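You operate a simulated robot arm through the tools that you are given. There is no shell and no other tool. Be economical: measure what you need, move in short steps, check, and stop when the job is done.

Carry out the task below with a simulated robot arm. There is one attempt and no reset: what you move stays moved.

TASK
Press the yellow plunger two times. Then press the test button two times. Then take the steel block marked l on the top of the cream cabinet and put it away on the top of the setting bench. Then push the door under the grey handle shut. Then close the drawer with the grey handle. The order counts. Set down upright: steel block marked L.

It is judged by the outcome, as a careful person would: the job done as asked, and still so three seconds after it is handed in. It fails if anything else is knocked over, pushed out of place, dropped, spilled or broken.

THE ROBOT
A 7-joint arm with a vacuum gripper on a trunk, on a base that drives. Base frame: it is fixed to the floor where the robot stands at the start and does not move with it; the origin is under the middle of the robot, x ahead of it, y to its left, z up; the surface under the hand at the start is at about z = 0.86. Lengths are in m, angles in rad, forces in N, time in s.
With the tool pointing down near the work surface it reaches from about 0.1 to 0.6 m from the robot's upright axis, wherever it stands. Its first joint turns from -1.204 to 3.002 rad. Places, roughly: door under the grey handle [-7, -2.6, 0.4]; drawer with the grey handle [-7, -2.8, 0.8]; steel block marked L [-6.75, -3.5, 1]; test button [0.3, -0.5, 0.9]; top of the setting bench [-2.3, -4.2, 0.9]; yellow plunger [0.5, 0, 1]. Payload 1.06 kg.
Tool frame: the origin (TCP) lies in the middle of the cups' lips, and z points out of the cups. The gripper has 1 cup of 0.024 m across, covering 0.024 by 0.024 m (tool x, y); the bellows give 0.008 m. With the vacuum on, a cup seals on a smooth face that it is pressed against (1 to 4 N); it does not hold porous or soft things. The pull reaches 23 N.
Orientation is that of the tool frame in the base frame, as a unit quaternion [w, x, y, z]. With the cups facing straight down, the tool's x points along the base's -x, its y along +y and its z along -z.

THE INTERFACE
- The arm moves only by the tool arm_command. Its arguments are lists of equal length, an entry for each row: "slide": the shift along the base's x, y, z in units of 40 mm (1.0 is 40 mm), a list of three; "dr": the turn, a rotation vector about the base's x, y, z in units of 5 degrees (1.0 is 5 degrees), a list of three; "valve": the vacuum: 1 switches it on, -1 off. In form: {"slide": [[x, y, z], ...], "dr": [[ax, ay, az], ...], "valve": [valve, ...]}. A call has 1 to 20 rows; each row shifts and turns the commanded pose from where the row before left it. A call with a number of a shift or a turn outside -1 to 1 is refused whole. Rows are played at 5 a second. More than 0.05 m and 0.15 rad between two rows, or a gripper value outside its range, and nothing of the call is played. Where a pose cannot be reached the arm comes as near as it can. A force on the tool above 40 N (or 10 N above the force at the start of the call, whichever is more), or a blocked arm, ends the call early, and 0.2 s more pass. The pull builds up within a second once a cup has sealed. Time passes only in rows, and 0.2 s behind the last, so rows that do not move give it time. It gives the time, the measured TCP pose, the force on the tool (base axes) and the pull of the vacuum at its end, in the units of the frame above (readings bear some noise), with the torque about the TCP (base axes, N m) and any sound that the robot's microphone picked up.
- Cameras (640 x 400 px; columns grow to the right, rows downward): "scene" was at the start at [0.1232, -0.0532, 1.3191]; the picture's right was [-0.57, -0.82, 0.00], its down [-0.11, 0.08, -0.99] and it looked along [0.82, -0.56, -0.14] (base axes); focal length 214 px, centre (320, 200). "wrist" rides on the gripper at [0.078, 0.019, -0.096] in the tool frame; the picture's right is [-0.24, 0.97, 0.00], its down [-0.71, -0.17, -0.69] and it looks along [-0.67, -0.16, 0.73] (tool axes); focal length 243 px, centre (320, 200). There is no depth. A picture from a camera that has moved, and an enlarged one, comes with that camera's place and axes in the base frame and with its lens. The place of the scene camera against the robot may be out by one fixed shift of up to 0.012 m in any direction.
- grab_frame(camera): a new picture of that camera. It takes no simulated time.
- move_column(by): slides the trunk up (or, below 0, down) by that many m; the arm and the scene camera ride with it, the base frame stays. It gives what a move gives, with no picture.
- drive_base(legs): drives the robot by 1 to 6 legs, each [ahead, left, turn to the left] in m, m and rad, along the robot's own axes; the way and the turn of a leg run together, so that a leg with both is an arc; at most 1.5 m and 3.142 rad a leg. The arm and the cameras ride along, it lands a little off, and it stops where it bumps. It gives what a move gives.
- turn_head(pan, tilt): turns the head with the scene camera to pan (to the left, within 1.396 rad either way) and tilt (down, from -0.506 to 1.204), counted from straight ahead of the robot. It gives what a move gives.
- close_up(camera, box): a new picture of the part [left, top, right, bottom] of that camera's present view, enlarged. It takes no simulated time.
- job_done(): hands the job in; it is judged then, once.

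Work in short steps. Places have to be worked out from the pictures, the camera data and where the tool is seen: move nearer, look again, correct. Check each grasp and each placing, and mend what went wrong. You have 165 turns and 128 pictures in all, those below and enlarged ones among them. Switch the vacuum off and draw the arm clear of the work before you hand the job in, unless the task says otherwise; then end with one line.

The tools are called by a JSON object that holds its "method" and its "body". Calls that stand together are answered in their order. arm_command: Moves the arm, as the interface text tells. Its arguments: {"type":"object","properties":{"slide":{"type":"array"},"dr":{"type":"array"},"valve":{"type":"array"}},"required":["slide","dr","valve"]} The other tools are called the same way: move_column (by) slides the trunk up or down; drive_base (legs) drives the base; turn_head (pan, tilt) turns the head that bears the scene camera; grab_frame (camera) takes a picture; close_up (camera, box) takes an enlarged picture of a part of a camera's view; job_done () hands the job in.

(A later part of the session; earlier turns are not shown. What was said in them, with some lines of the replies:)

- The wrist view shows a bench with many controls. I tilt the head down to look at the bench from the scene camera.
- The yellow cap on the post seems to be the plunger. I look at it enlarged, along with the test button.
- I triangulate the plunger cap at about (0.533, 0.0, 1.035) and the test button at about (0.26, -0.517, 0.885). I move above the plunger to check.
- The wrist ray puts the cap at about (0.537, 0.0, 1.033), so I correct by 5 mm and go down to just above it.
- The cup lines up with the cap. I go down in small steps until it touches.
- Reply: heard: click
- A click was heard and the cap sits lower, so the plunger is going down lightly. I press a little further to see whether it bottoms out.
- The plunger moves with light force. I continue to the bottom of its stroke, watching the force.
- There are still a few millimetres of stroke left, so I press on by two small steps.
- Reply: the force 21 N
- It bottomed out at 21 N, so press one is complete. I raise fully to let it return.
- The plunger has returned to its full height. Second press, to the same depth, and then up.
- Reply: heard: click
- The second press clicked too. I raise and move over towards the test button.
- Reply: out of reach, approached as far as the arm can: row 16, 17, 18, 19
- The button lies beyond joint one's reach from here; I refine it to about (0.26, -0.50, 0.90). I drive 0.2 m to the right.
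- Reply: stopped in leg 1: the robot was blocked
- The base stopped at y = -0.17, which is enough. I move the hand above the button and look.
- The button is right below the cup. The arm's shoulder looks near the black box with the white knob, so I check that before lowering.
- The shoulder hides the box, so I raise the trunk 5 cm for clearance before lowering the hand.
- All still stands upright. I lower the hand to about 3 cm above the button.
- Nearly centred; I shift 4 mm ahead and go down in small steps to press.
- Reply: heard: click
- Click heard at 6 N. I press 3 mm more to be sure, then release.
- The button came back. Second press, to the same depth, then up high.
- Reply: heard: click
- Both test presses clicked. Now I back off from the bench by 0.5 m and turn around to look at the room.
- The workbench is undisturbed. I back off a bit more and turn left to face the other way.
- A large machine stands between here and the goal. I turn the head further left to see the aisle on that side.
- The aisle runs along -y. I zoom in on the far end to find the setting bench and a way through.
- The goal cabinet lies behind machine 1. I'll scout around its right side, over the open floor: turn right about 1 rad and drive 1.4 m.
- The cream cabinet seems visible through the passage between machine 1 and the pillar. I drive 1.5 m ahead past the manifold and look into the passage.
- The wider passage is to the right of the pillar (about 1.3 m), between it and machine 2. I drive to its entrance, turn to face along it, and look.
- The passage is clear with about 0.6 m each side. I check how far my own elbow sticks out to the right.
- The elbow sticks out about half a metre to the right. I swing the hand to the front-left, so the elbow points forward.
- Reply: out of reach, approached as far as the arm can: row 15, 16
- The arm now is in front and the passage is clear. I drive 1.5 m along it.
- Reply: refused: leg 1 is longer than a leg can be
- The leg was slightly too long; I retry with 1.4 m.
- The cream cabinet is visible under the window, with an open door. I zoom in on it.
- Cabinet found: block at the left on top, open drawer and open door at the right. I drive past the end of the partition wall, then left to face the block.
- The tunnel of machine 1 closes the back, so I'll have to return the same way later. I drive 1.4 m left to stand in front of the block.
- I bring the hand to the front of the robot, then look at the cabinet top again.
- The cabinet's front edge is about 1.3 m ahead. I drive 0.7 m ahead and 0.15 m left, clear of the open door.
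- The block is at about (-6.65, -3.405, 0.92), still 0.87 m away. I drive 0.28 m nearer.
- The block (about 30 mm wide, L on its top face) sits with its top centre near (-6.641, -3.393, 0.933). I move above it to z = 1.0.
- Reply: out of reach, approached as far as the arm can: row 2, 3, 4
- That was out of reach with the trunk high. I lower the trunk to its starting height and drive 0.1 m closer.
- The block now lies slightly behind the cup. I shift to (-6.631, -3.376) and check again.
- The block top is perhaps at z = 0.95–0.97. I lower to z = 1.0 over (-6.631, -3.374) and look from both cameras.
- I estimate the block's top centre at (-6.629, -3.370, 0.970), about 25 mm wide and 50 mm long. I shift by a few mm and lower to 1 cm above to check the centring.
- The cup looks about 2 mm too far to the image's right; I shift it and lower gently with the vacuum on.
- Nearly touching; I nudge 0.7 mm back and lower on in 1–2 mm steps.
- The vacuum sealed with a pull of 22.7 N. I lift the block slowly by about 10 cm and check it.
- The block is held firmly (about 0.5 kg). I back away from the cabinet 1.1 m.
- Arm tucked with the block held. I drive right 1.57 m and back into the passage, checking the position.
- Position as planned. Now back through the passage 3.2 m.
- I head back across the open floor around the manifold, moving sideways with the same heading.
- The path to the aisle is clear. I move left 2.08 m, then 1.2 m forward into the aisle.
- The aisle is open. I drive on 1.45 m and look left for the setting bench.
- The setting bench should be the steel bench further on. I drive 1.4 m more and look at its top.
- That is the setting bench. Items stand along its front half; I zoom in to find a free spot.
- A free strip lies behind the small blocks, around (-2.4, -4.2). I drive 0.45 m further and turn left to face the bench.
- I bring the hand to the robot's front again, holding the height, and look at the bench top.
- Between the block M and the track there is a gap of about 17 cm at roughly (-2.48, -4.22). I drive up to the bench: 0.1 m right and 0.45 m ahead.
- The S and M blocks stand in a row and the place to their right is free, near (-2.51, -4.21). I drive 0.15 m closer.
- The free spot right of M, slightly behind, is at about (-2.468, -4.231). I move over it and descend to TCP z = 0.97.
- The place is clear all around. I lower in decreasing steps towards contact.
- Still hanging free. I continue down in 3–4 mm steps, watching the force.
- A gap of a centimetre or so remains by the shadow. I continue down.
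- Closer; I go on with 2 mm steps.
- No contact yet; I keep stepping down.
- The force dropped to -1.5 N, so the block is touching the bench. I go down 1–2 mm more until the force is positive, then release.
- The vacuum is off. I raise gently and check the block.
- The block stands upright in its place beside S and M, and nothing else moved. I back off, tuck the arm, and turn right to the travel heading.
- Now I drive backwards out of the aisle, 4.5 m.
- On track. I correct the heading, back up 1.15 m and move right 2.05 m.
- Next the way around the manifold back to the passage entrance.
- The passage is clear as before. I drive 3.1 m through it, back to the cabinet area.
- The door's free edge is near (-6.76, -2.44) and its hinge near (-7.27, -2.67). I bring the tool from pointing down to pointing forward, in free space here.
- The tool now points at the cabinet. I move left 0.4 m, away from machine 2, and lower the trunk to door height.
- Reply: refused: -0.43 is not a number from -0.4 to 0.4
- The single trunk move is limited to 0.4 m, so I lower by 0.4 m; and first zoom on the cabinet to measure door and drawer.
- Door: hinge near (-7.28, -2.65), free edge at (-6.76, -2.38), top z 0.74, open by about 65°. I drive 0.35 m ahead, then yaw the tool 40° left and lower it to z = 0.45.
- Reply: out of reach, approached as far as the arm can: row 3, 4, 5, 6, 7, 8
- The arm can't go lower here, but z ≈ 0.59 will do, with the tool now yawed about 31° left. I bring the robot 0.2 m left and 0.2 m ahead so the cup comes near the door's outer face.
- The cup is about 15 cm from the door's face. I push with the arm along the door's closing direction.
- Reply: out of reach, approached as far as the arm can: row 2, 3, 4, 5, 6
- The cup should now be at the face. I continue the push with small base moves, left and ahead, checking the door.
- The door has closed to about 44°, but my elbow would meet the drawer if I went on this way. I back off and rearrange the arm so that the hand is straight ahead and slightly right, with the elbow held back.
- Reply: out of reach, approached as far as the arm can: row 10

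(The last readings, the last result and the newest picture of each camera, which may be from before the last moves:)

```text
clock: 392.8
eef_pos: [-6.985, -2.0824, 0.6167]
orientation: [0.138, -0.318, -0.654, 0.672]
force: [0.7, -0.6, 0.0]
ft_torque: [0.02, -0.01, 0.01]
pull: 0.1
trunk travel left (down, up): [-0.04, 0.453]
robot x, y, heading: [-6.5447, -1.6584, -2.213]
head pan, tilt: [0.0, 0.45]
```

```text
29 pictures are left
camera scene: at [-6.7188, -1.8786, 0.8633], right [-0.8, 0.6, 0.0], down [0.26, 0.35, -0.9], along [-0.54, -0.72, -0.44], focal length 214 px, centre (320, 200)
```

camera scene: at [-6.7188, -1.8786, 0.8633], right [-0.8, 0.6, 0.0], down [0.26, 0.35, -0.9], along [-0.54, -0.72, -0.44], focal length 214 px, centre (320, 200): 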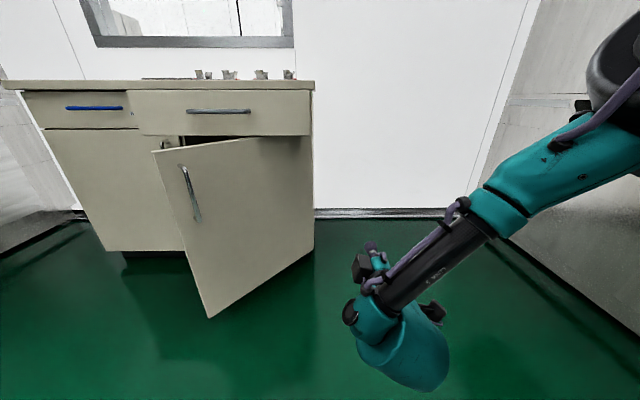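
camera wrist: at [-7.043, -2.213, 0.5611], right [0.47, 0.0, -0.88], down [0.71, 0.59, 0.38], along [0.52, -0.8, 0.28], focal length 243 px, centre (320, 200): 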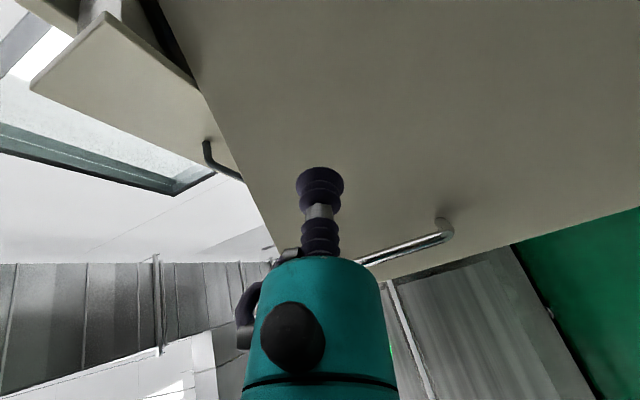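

The hand-right arrangement would bring the elbow against the drawer at the end. Better: stand to the right of the door, reach left with the elbow passing beside the cabinet, and push near the hinge side. I move right 0.16 m, swing the hand back left and lower the trunk fully.

{"method": "drive_base", "body": {"legs": [[0, -0.16, 0]]}}

{"method": "arm_command", "body": {"slide": [[0.8, -0.6, 0.1], [0.8, -0.6, 0.1], [0.8, -0.6, 0.1], [0.8, -0.6, 0.1], [0.8, -0.6, 0.1], [0.8, -0.6, 0.1], [0.8, -0.6, 0.1], [0.8, -0.6, 0.1], [0.8, -0.6, 0.1], [0.6, -0.45, 0.1], [0, 0, 0]], "dr": [[0, 0, 0.7], [0, 0, 0.7], [0, 0, 0.7], [0, 0, 0.7], [0, 0, 0.7], [0, 0, 0.7], [0, 0, 0.7], [0, 0, 0.7], [0, 0, 0.7], [0, 0, 0.7], [0, 0, 0]], "valve": [-1, -1, -1, -1, -1, -1, -1, -1, -1, -1, -1]}}

{"method": "move_column", "body": {"by": -0.038}}

{"method": "turn_head", "body": {"pan": 0.0, "tilt": 0.45}}

{"method": "grab_frame", "body": {"camera": "scene"}}

```text
clock: 394.9
eef_pos: [-7.1151, -1.9862, 0.6174]
orientation: [0.139, -0.317, -0.654, 0.672]
force: [-0.1, 0.2, -0.4]
ft_torque: [0.02, -0.01, 0.04]
pull: 0.0
trunk travel left (down, up): [-0.04, 0.453]
robot x, y, heading: [-6.6798, -1.5567, -2.212]
head pan, tilt: [0.0, 0.45]
```

```text
clock: 397.3
eef_pos: [-6.8062, -2.2173, 0.6585]
orientation: [0.07, 0.107, 0.721, -0.681]
force: [0.3, -0.3, -0.9]
ft_torque: [0.01, -0.03, 0.0]
pull: 0.0
trunk travel left (down, up): [-0.04, 0.453]
robot x, y, heading: [-6.6776, -1.5583, -2.217]
head pan, tilt: [0.0, 0.45]
```

```text
clock: 398.1
eef_pos: [-6.8077, -2.2219, 0.6297]
orientation: [0.07, 0.108, 0.723, -0.679]
force: [0.5, 0.2, -0.3]
ft_torque: [-0.02, 0.0, -0.04]
pull: 0.1
trunk travel left (down, up): [-0.002, 0.491]
robot x, y, heading: [-6.6804, -1.5602, -2.216]
head pan, tilt: [0.0, 0.45]
```

```text
clock: 398.7
eef_pos: [-6.8073, -2.222, 0.6282]
orientation: [0.07, 0.108, 0.723, -0.679]
force: [-0.2, -0.1, 0.0]
ft_torque: [0.0, -0.01, -0.01]
pull: 0.1
trunk travel left (down, up): [-0.002, 0.491]
robot x, y, heading: [-6.676, -1.5584, -2.213]
head pan, tilt: [0.0, 0.45]
```

```text
28 pictures are left
camera scene: at [-6.8524, -1.786, 0.8365], right [-0.8, 0.6, 0.0], down [0.26, 0.35, -0.9], along [-0.54, -0.72, -0.44], focal length 214 px, centre (320, 200)
```

scene: 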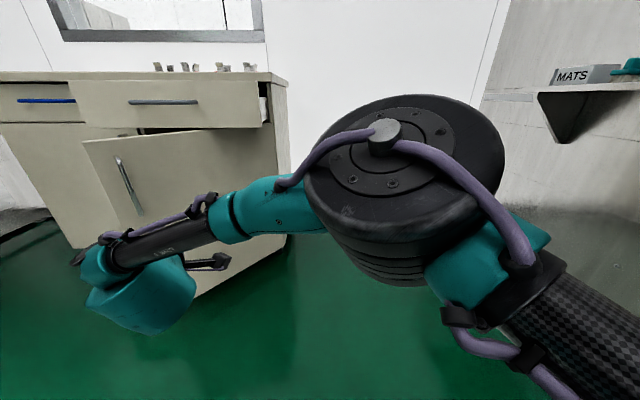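

The geometry fits: elbow 10 cm to the right of the cabinet, forearm below the drawer's bottom (0.74). I drive ahead 0.42 m and look.

{"method": "drive_base", "body": {"legs": [[0.42, 0, 0]]}}

{"method": "grab_frame", "body": {"camera": "scene"}}

{"method": "grab_frame", "body": {"camera": "wrist"}}

```text
clock: 401.2
eef_pos: [-7.0499, -2.5541, 0.63]
orientation: [0.073, 0.106, 0.723, -0.679]
force: [0.1, 0.5, -0.3]
ft_torque: [0.01, 0.03, 0.01]
pull: 0.1
trunk travel left (down, up): [-0.002, 0.491]
robot x, y, heading: [-6.9253, -1.8939, -2.209]
head pan, tilt: [0.0, 0.45]
```

```text
27 pictures are left
camera scene: at [-7.0979, -2.1182, 0.8366], right [-0.8, 0.6, 0.0], down [0.26, 0.35, -0.9], along [-0.54, -0.72, -0.44], focal length 214 px, centre (320, 200)
```

scene: 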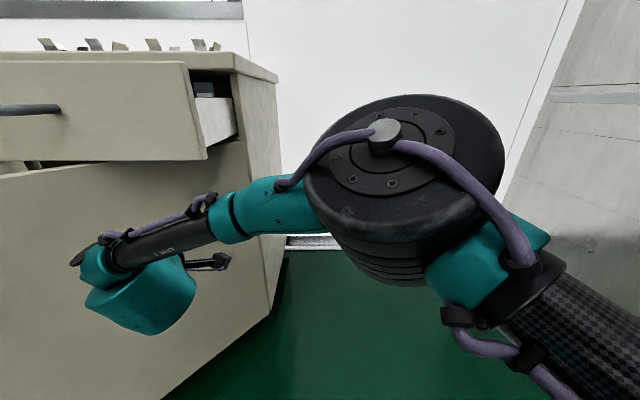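

```text
26 pictures are left
camera wrist: at [-7.1164, -2.4532, 0.5985], right [0.47, 0.04, -0.88], down [0.67, 0.63, 0.39], along [0.57, -0.77, 0.27], focal length 243 px, centre (320, 200)
```

wrist: 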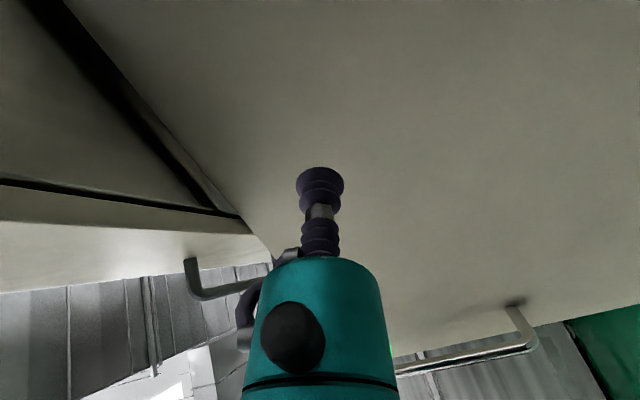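

The cup is a few cm from the door near the hinge. I push on in small steps: 0.1 m ahead.

{"method": "drive_base", "body": {"legs": [[0.1, 0, 0]]}}

{"method": "grab_frame", "body": {"camera": "scene"}}

```text
clock: 402.4
eef_pos: [-7.1102, -2.6332, 0.6296]
orientation: [0.072, 0.107, 0.722, -0.679]
force: [0.0, -1.0, -0.6]
ft_torque: [-0.03, -0.02, 0.03]
pull: 0.1
trunk travel left (down, up): [-0.002, 0.491]
robot x, y, heading: [-6.984, -1.9749, -2.21]
head pan, tilt: [0.0, 0.45]
```

```text
25 pictures are left
camera scene: at [-7.1572, -2.1975, 0.8366], right [-0.8, 0.6, 0.0], down [0.26, 0.35, -0.9], along [-0.54, -0.72, -0.44], focal length 214 px, centre (320, 200)
```

scene: 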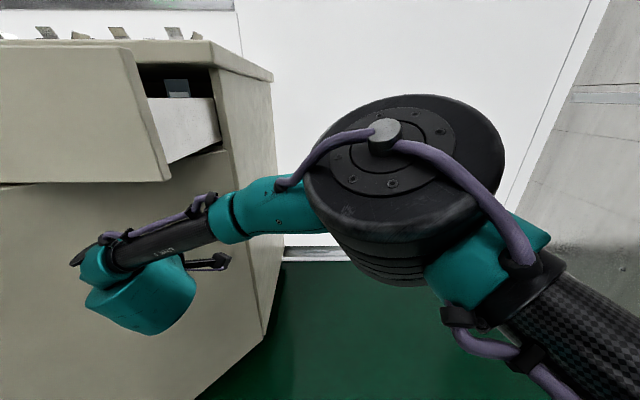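

No contact forces yet and the forearm passes below the drawer. Another 0.05 m.

{"method": "drive_base", "body": {"legs": [[0.05, 0, 0]]}}

{"method": "grab_frame", "body": {"camera": "scene"}}

{"method": "grab_frame", "body": {"camera": "wrist"}}

```text
clock: 403.3
eef_pos: [-7.1401, -2.6736, 0.6296]
orientation: [0.071, 0.106, 0.723, -0.679]
force: [-0.1, 0.2, 0.5]
ft_torque: [-0.01, 0.02, -0.02]
pull: 0.0
trunk travel left (down, up): [-0.002, 0.491]
robot x, y, heading: [-7.0163, -2.0114, -2.21]
head pan, tilt: [0.0, 0.45]
```

```text
24 pictures are left
camera scene: at [-7.1868, -2.2371, 0.8366], right [-0.8, 0.6, 0.0], down [0.26, 0.35, -0.9], along [-0.54, -0.72, -0.44], focal length 214 px, centre (320, 200)
```

scene: 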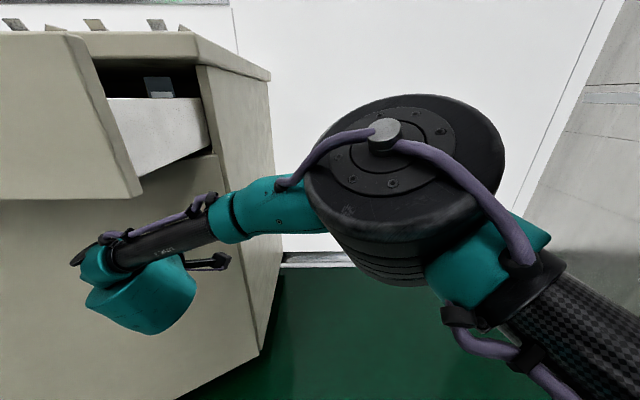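

```text
23 pictures are left
camera wrist: at [-7.2062, -2.5722, 0.5988], right [0.47, 0.04, -0.88], down [0.67, 0.63, 0.39], along [0.57, -0.77, 0.27], focal length 243 px, centre (320, 200)
```

wrist: 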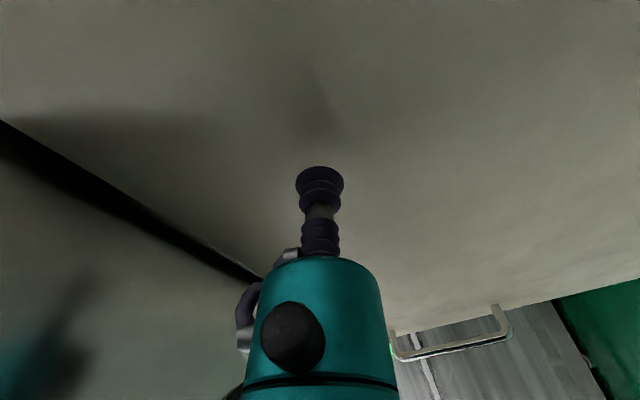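

The cup's shadow shows it still a few cm from the door, so the cabinet is a bit deeper than estimated. Another 0.05 m.

{"method": "drive_base", "body": {"legs": [[0.05, 0, 0]]}}

{"method": "grab_frame", "body": {"camera": "scene"}}

{"method": "grab_frame", "body": {"camera": "wrist"}}

```text
clock: 404.2
eef_pos: [-7.1723, -2.7134, 0.6303]
orientation: [0.07, 0.107, 0.722, -0.68]
force: [-0.4, -0.7, -0.1]
ft_torque: [0.01, 0.03, 0.01]
pull: 0.0
trunk travel left (down, up): [-0.002, 0.491]
robot x, y, heading: [-7.0422, -2.0509, -2.208]
head pan, tilt: [0.0, 0.45]
```

```text
22 pictures are left
camera scene: at [-7.2166, -2.2769, 0.8366], right [-0.8, 0.6, 0.0], down [0.26, 0.35, -0.9], along [-0.54, -0.72, -0.44], focal length 214 px, centre (320, 200)
```

scene: 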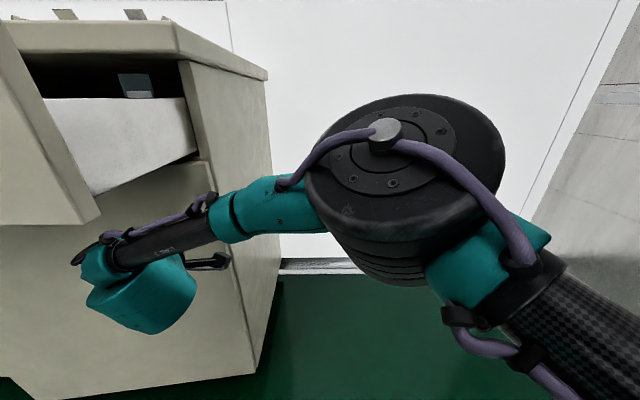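

```text
21 pictures are left
camera wrist: at [-7.2369, -2.6121, 0.5991], right [0.47, 0.04, -0.88], down [0.67, 0.63, 0.39], along [0.57, -0.77, 0.27], focal length 243 px, centre (320, 200)
```

wrist: 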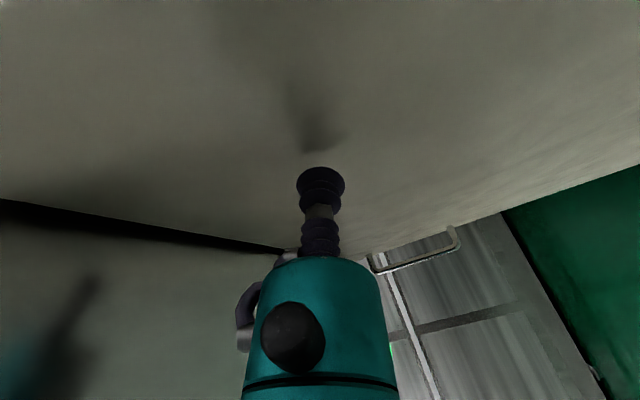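

The door is closing: its bottom edge is now nearly aligned with the front. Another 0.04 m, with the wrist just below the drawer.

{"method": "drive_base", "body": {"legs": [[0.04, 0, 0]]}}

{"method": "grab_frame", "body": {"camera": "scene"}}

```text
clock: 405.3
eef_pos: [-7.1827, -2.7414, 0.6274]
orientation: [0.078, 0.099, 0.727, -0.675]
force: [3.0, 5.7, 1.8]
ft_torque: [0.04, 0.03, -0.11]
pull: 0.1
trunk travel left (down, up): [-0.002, 0.491]
robot x, y, heading: [-7.065, -2.0816, -2.215]
head pan, tilt: [0.0, 0.45]
stopped in leg 1: the force on the tool passed its limit at 46 N (the readings are from after the stop); the commanded pose is now the measured one
```

```text
20 pictures are left
camera scene: at [-7.2403, -2.3088, 0.8367], right [-0.8, 0.6, 0.0], down [0.26, 0.35, -0.9], along [-0.54, -0.72, -0.43], focal length 214 px, centre (320, 200)
```

scene: 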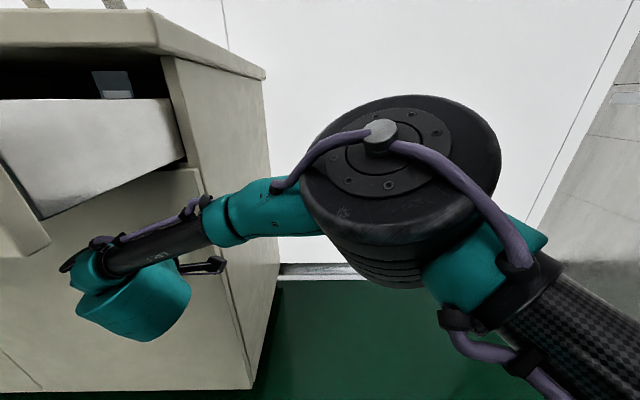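

The force rose to 46 N, which suggests the door has reached its stop. I back off straight and look.

{"method": "drive_base", "body": {"legs": [[-0.7, 0, 0]]}}

{"method": "turn_head", "body": {"pan": 0.35, "tilt": 0.2}}

{"method": "grab_frame", "body": {"camera": "scene"}}

```text
clock: 409.1
eef_pos: [-6.7651, -2.1805, 0.626]
orientation: [0.08, 0.099, 0.727, -0.675]
force: [0.1, 0.1, 0.2]
ft_torque: [-0.02, 0.01, -0.02]
pull: 0.0
trunk travel left (down, up): [-0.002, 0.491]
robot x, y, heading: [-6.6562, -1.524, -2.205]
head pan, tilt: [0.0, 0.45]
```

```text
clock: 409.9
eef_pos: [-6.7659, -2.1819, 0.6271]
orientation: [0.08, 0.098, 0.727, -0.675]
force: [0.1, 0.4, 0.0]
ft_torque: [0.05, 0.0, 0.0]
pull: 0.0
trunk travel left (down, up): [-0.002, 0.491]
robot x, y, heading: [-6.655, -1.5199, -2.205]
head pan, tilt: [0.351, 0.201]
```

```text
19 pictures are left
camera scene: at [-6.7956, -1.7639, 0.8597], right [-0.96, 0.28, 0.0], down [0.06, 0.19, -0.98], along [-0.28, -0.94, -0.2], focal length 214 px, centre (320, 200)
```

scene: 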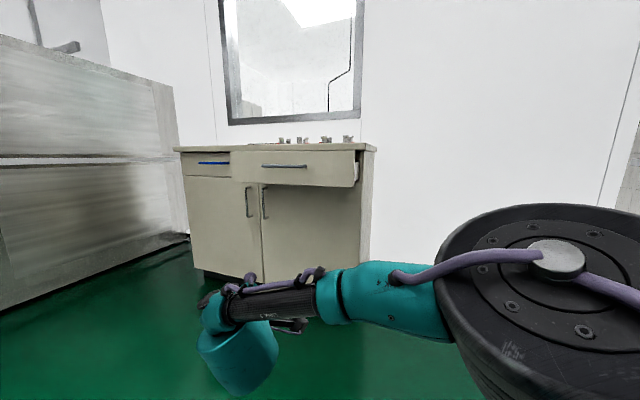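

{"method": "close_up", "body": {"camera": "scene", "box": [170, 135, 390, 272]}}

```text
2.91 times, centred on (280, 204) of scene
camera zoom: at [-6.7956, -1.7639, 0.8597], right [-0.96, 0.28, 0.0], down [0.06, 0.19, -0.98], along [-0.28, -0.94, -0.2], focal length 624 px, centre (436, 190)
```

zoom: 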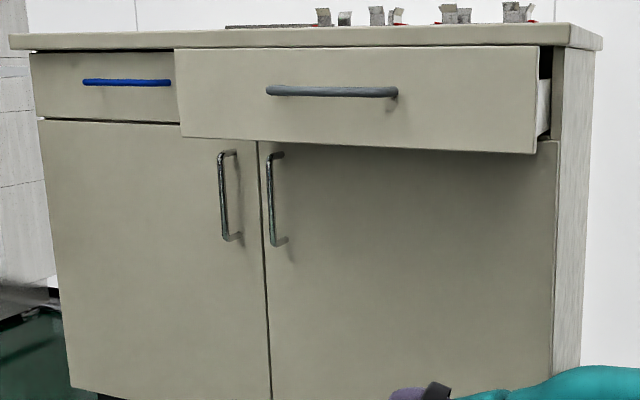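

The door is shut flush. Now for the drawer: I raise the trunk 0.17 m and swing the hand back to straight ahead, pointing forward.

{"method": "move_column", "body": {"by": 0.17}}

{"method": "arm_command", "body": {"slide": [[-0.75, 0.56, -0.05], [-0.75, 0.56, -0.05], [-0.75, 0.56, -0.05], [-0.75, 0.56, -0.05], [-0.75, 0.56, -0.05], [-0.75, 0.56, -0.05], [-0.75, 0.56, -0.05], [-0.75, 0.56, -0.05], [-0.75, 0.56, -0.05], [-0.75, 0.56, -0.05], [0, 0, 0]], "dr": [[-0.07, 0.05, -0.72], [-0.07, 0.05, -0.72], [-0.07, 0.05, -0.72], [-0.07, 0.05, -0.72], [-0.07, 0.05, -0.72], [-0.07, 0.05, -0.72], [-0.07, 0.05, -0.72], [-0.07, 0.05, -0.72], [-0.07, 0.05, -0.72], [-0.07, 0.05, -0.72], [0, 0, 0]], "valve": [-1, -1, -1, -1, -1, -1, -1, -1, -1, -1, -1]}}

{"method": "turn_head", "body": {"pan": 0.2, "tilt": 0.3}}

{"method": "grab_frame", "body": {"camera": "scene"}}

```text
clock: 411.9
eef_pos: [-6.7643, -2.1781, 0.8085]
orientation: [0.077, 0.095, 0.725, -0.678]
force: [0.4, 0.3, 0.5]
ft_torque: [-0.02, 0.01, -0.01]
pull: 0.1
trunk travel left (down, up): [-0.172, 0.321]
robot x, y, heading: [-6.6548, -1.5257, -2.205]
head pan, tilt: [0.351, 0.201]
```

```text
clock: 414.3
eef_pos: [-7.0648, -1.9548, 0.7909]
orientation: [0.15, -0.298, -0.641, 0.692]
force: [-0.9, 0.7, 0.0]
ft_torque: [0.02, -0.03, 0.02]
pull: 0.0
trunk travel left (down, up): [-0.172, 0.321]
robot x, y, heading: [-6.6534, -1.5245, -2.203]
head pan, tilt: [0.351, 0.201]
```

```text
clock: 415.0
eef_pos: [-7.0651, -1.9542, 0.7912]
orientation: [0.15, -0.297, -0.641, 0.691]
force: [0.4, 0.2, -0.1]
ft_torque: [0.01, 0.0, -0.02]
pull: 0.1
trunk travel left (down, up): [-0.172, 0.321]
robot x, y, heading: [-6.653, -1.5186, -2.212]
head pan, tilt: [0.201, 0.3]
```

```text
17 pictures are left
camera scene: at [-6.7774, -1.7168, 1.023], right [-0.91, 0.42, 0.0], down [0.12, 0.27, -0.96], along [-0.4, -0.87, -0.3], focal length 214 px, centre (320, 200)
```

scene: 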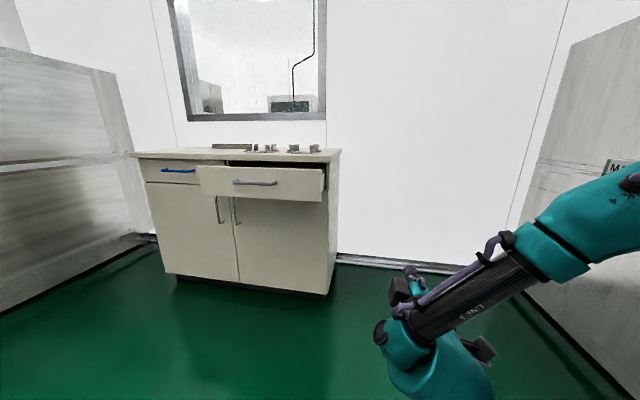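

Drawer front: z 0.73–0.88, centre near e-position 3.9, handle at z ≈ 0.805. I lower the cup to z = 0.765 (below the handle) and drive 0.58 m left and 0.35 m ahead.

{"method": "arm_command", "body": {"slide": [[0, 0, -0.65], [0, 0, 0]], "dr": [[0, 0, 0], [0, 0, 0]], "valve": [-1, -1]}}

{"method": "drive_base", "body": {"legs": [[0, 0.58, 0], [0.35, 0, 0]]}}

{"method": "turn_head", "body": {"pan": -0.2, "tilt": 0.3}}

{"method": "grab_frame", "body": {"camera": "scene"}}

{"method": "grab_frame", "body": {"camera": "wrist"}}

```text
clock: 415.6
eef_pos: [-7.0645, -1.9528, 0.7646]
orientation: [0.149, -0.298, -0.641, 0.691]
force: [-0.6, -0.4, 1.0]
ft_torque: [0.01, -0.01, 0.0]
pull: 0.1
trunk travel left (down, up): [-0.172, 0.321]
robot x, y, heading: [-6.6506, -1.5225, -2.205]
head pan, tilt: [0.201, 0.3]
```

```text
clock: 422.9
eef_pos: [-6.8162, -2.5744, 0.7636]
orientation: [0.15, -0.299, -0.64, 0.692]
force: [-0.1, 0.4, 0.4]
ft_torque: [0.0, 0.0, 0.01]
pull: 0.0
trunk travel left (down, up): [-0.172, 0.321]
robot x, y, heading: [-6.4029, -2.1445, -2.208]
head pan, tilt: [0.201, 0.3]
```

```text
clock: 423.8
eef_pos: [-6.8159, -2.5738, 0.7634]
orientation: [0.15, -0.298, -0.641, 0.691]
force: [0.4, -0.5, -0.3]
ft_torque: [0.02, 0.0, -0.01]
pull: 0.0
trunk travel left (down, up): [-0.172, 0.321]
robot x, y, heading: [-6.4012, -2.1465, -2.211]
head pan, tilt: [-0.201, 0.3]
```

```text
16 pictures are left
camera scene: at [-6.5591, -2.3168, 1.023], right [-0.67, 0.74, 0.0], down [0.22, 0.2, -0.96], along [-0.71, -0.64, -0.3], focal length 214 px, centre (320, 200)
```

scene: 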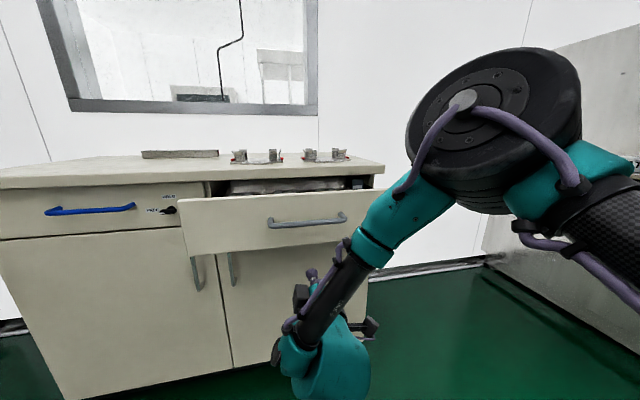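

```text
15 pictures are left
camera wrist: at [-6.8148, -2.4545, 0.728], right [0.35, -0.27, -0.9], down [0.93, 0.15, 0.32], along [0.05, -0.95, 0.3], focal length 243 px, centre (320, 200)
```

wrist: 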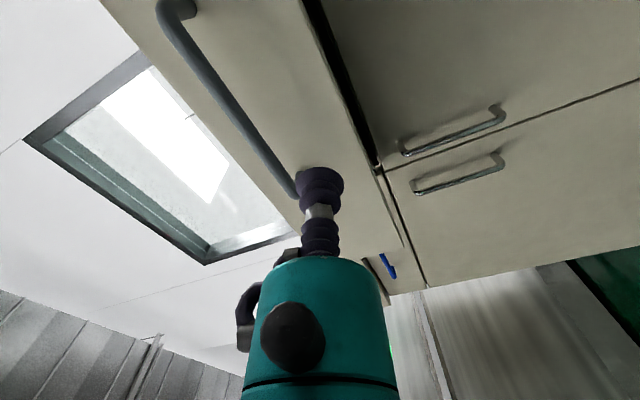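

The cup is in front of the drawer just below the handle. I first extend the arm forward, so that the elbow stays well behind the cup.

{"method": "arm_command", "body": {"slide": [[-0.45, -0.6, 0], [-0.45, -0.6, 0], [-0.45, -0.6, 0], [-0.45, -0.6, 0], [0, 0, 0]], "dr": [[0, 0, 0], [0, 0, 0], [0, 0, 0], [0, 0, 0], [0, 0, 0]], "valve": [-1, -1, -1, -1, -1]}}

{"method": "grab_frame", "body": {"camera": "scene"}}

```text
clock: 425.0
eef_pos: [-6.8884, -2.6717, 0.7638]
orientation: [0.152, -0.301, -0.642, 0.689]
force: [-0.7, 0.2, 0.6]
ft_torque: [-0.01, -0.02, -0.01]
pull: 0.1
trunk travel left (down, up): [-0.172, 0.321]
robot x, y, heading: [-6.403, -2.144, -2.207]
head pan, tilt: [-0.201, 0.3]
```

```text
14 pictures are left
camera scene: at [-6.5592, -2.3168, 1.023], right [-0.67, 0.74, 0.0], down [0.22, 0.2, -0.96], along [-0.71, -0.64, -0.3], focal length 214 px, centre (320, 200)
```

scene: 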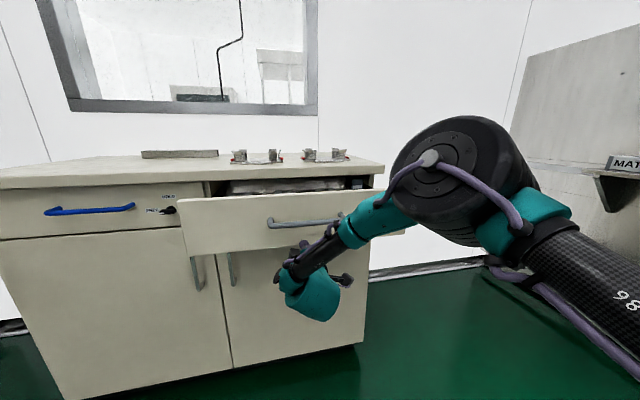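

Better: the elbow lags the cup by about 12 cm. I extend some more in small steps, up to contact with the drawer.

{"method": "arm_command", "body": {"slide": [[-0.3, -0.4, 0], [-0.3, -0.4, 0], [-0.3, -0.4, 0], [-0.3, -0.4, 0], [-0.3, -0.4, 0], [0, 0, 0]], "dr": [[0, 0, 0], [0, 0, 0], [0, 0, 0], [0, 0, 0], [0, 0, 0], [0, 0, 0]], "valve": [-1, -1, -1, -1, -1, -1]}}

{"method": "grab_frame", "body": {"camera": "scene"}}

```text
clock: 426.4
eef_pos: [-6.9475, -2.7512, 0.7642]
orientation: [0.15, -0.298, -0.641, 0.691]
force: [0.0, 0.1, 0.4]
ft_torque: [0.0, -0.02, -0.01]
pull: 0.0
out of reach, approached as far as the arm can: row 2
trunk travel left (down, up): [-0.172, 0.321]
robot x, y, heading: [-6.4069, -2.1434, -2.204]
head pan, tilt: [-0.201, 0.3]
```

```text
13 pictures are left
camera scene: at [-6.5592, -2.3168, 1.023], right [-0.67, 0.74, 0.0], down [0.22, 0.2, -0.96], along [-0.71, -0.64, -0.3], focal length 214 px, centre (320, 200)
```

scene: 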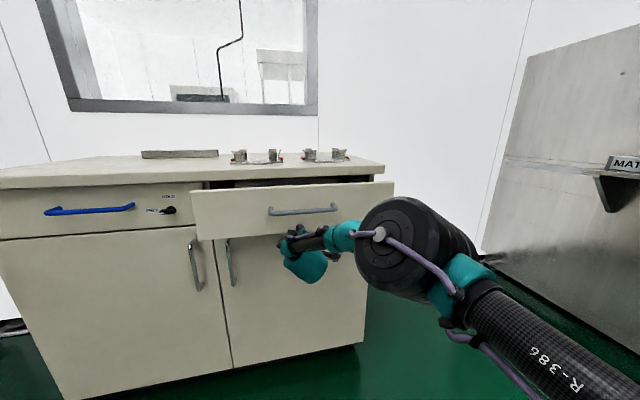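

The drawer is going in. I continue pushing in steps, watching the force.

{"method": "arm_command", "body": {"slide": [[-0.3, -0.4, 0], [-0.3, -0.4, 0], [-0.3, -0.4, 0], [-0.3, -0.4, 0], [0, 0, 0]], "dr": [[0, 0, 0], [0, 0, 0], [0, 0, 0], [0, 0, 0], [0, 0, 0]], "valve": [-1, -1, -1, -1, -1]}}

{"method": "grab_frame", "body": {"camera": "scene"}}

```text
clock: 427.6
eef_pos: [-6.9708, -2.7772, 0.7628]
orientation: [0.15, -0.298, -0.641, 0.691]
force: [-0.7, 0.2, -0.7]
ft_torque: [-0.02, -0.01, 0.0]
pull: 0.1
out of reach, approached as far as the arm can: row 2, 3, 4
trunk travel left (down, up): [-0.172, 0.321]
robot x, y, heading: [-6.403, -2.1458, -2.206]
head pan, tilt: [-0.201, 0.3]
```

```text
12 pictures are left
camera scene: at [-6.5591, -2.3168, 1.023], right [-0.67, 0.74, 0.0], down [0.22, 0.2, -0.96], along [-0.71, -0.64, -0.3], focal length 214 px, centre (320, 200)
```

scene: 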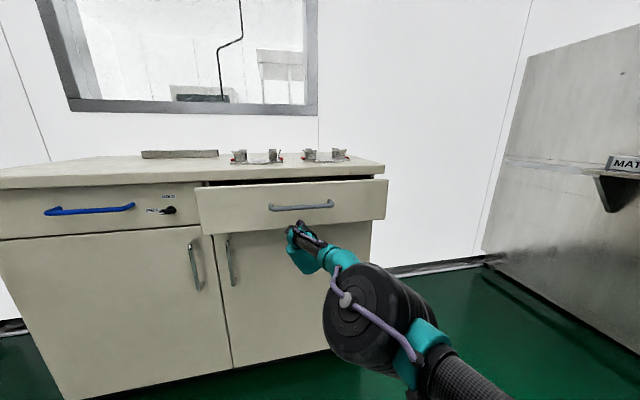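

The arm is fully stretched with the elbow far back. I finish the push with the base: 0.08 m ahead.

{"method": "drive_base", "body": {"legs": [[0.08, 0, 0]]}}

{"method": "drive_base", "body": {"legs": [[0.05, 0, 0]]}}

{"method": "grab_frame", "body": {"camera": "scene"}}

```text
clock: 428.7
eef_pos: [-7.0199, -2.8401, 0.7627]
orientation: [0.151, -0.299, -0.641, 0.69]
force: [0.6, -0.1, 0.2]
ft_torque: [0.0, 0.01, 0.0]
pull: 0.1
trunk travel left (down, up): [-0.172, 0.321]
robot x, y, heading: [-6.4508, -2.2097, -2.209]
head pan, tilt: [-0.201, 0.3]
```

```text
clock: 429.6
eef_pos: [-7.0353, -2.8597, 0.7636]
orientation: [0.152, -0.3, -0.64, 0.691]
force: [19.6, 30.9, 7.6]
ft_torque: [0.17, -0.13, 0.08]
pull: 0.1
trunk travel left (down, up): [-0.172, 0.321]
robot x, y, heading: [-6.4677, -2.2361, -2.215]
head pan, tilt: [-0.201, 0.3]
stopped in leg 1: the force on the tool passed its limit at 151 N (the readings are from after the stop); the commanded pose is now the measured one
```

```text
11 pictures are left
camera scene: at [-6.6222, -2.4006, 1.0239], right [-0.67, 0.74, 0.0], down [0.22, 0.19, -0.96], along [-0.71, -0.64, -0.29], focal length 214 px, centre (320, 200)
```

scene: 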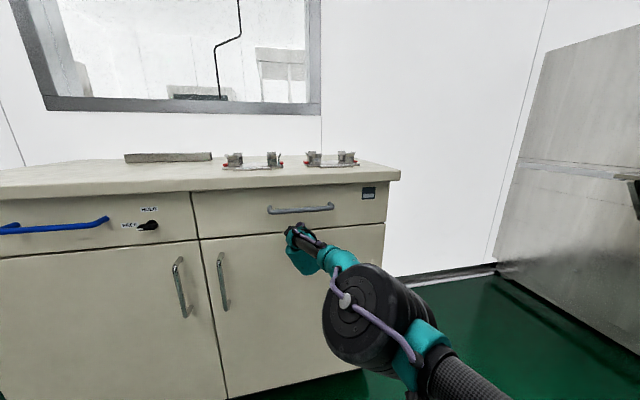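

The drawer is flush and at its stop. I back off and check everything.

{"method": "drive_base", "body": {"legs": [[-0.6, 0, 0]]}}

{"method": "turn_head", "body": {"pan": 0.0, "tilt": 0.25}}

{"method": "close_up", "body": {"camera": "scene", "box": [160, 100, 480, 300]}}

```text
clock: 432.9
eef_pos: [-6.6837, -2.3909, 0.7597]
orientation: [0.151, -0.3, -0.641, 0.69]
force: [-0.1, 0.4, 0.9]
ft_torque: [0.01, 0.01, 0.0]
pull: 0.1
trunk travel left (down, up): [-0.172, 0.321]
robot x, y, heading: [-6.1182, -1.7589, -2.209]
head pan, tilt: [-0.201, 0.3]
```

```text
clock: 433.6
eef_pos: [-6.6852, -2.3913, 0.7614]
orientation: [0.151, -0.299, -0.64, 0.691]
force: [0.5, 0.3, 0.2]
ft_torque: [0.02, 0.0, -0.03]
pull: 0.2
trunk travel left (down, up): [-0.172, 0.321]
robot x, y, heading: [-6.1184, -1.7596, -2.204]
head pan, tilt: [0.0, 0.25]
```

```text
2.00 times, centred on (320, 200) of scene
camera zoom: at [-6.2592, -1.9435, 1.0277], right [-0.8, 0.6, 0.0], down [0.15, 0.2, -0.97], along [-0.58, -0.78, -0.25], focal length 429 px, centre (320, 200)
```

zoom: 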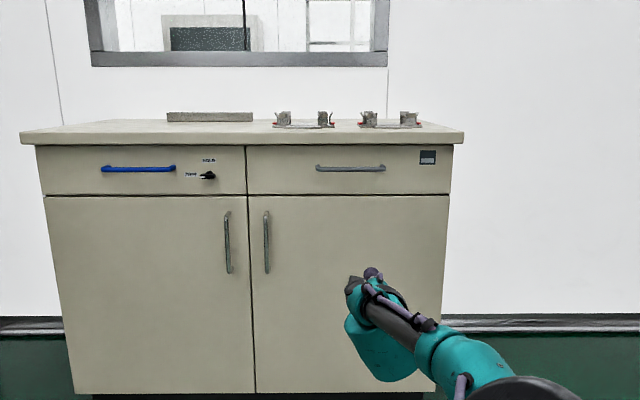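

The door and the drawer are both flush, the fixtures on the cabinet top stand undisturbed, the vacuum is off and the arm is clear. I hand in the job.

{"method": "job_done", "body": {}}

```text
The job is handed in.
```

All five steps are done in the order asked, and the job is handed in. I pressed the yellow plunger twice and the test button twice, and set block L upright on the setting bench beside S and M. I then pushed the door shut and closed the drawer flush. The last push on the drawer peaked at 151 N before the robot stopped itself; nothing looked out of place afterwards.
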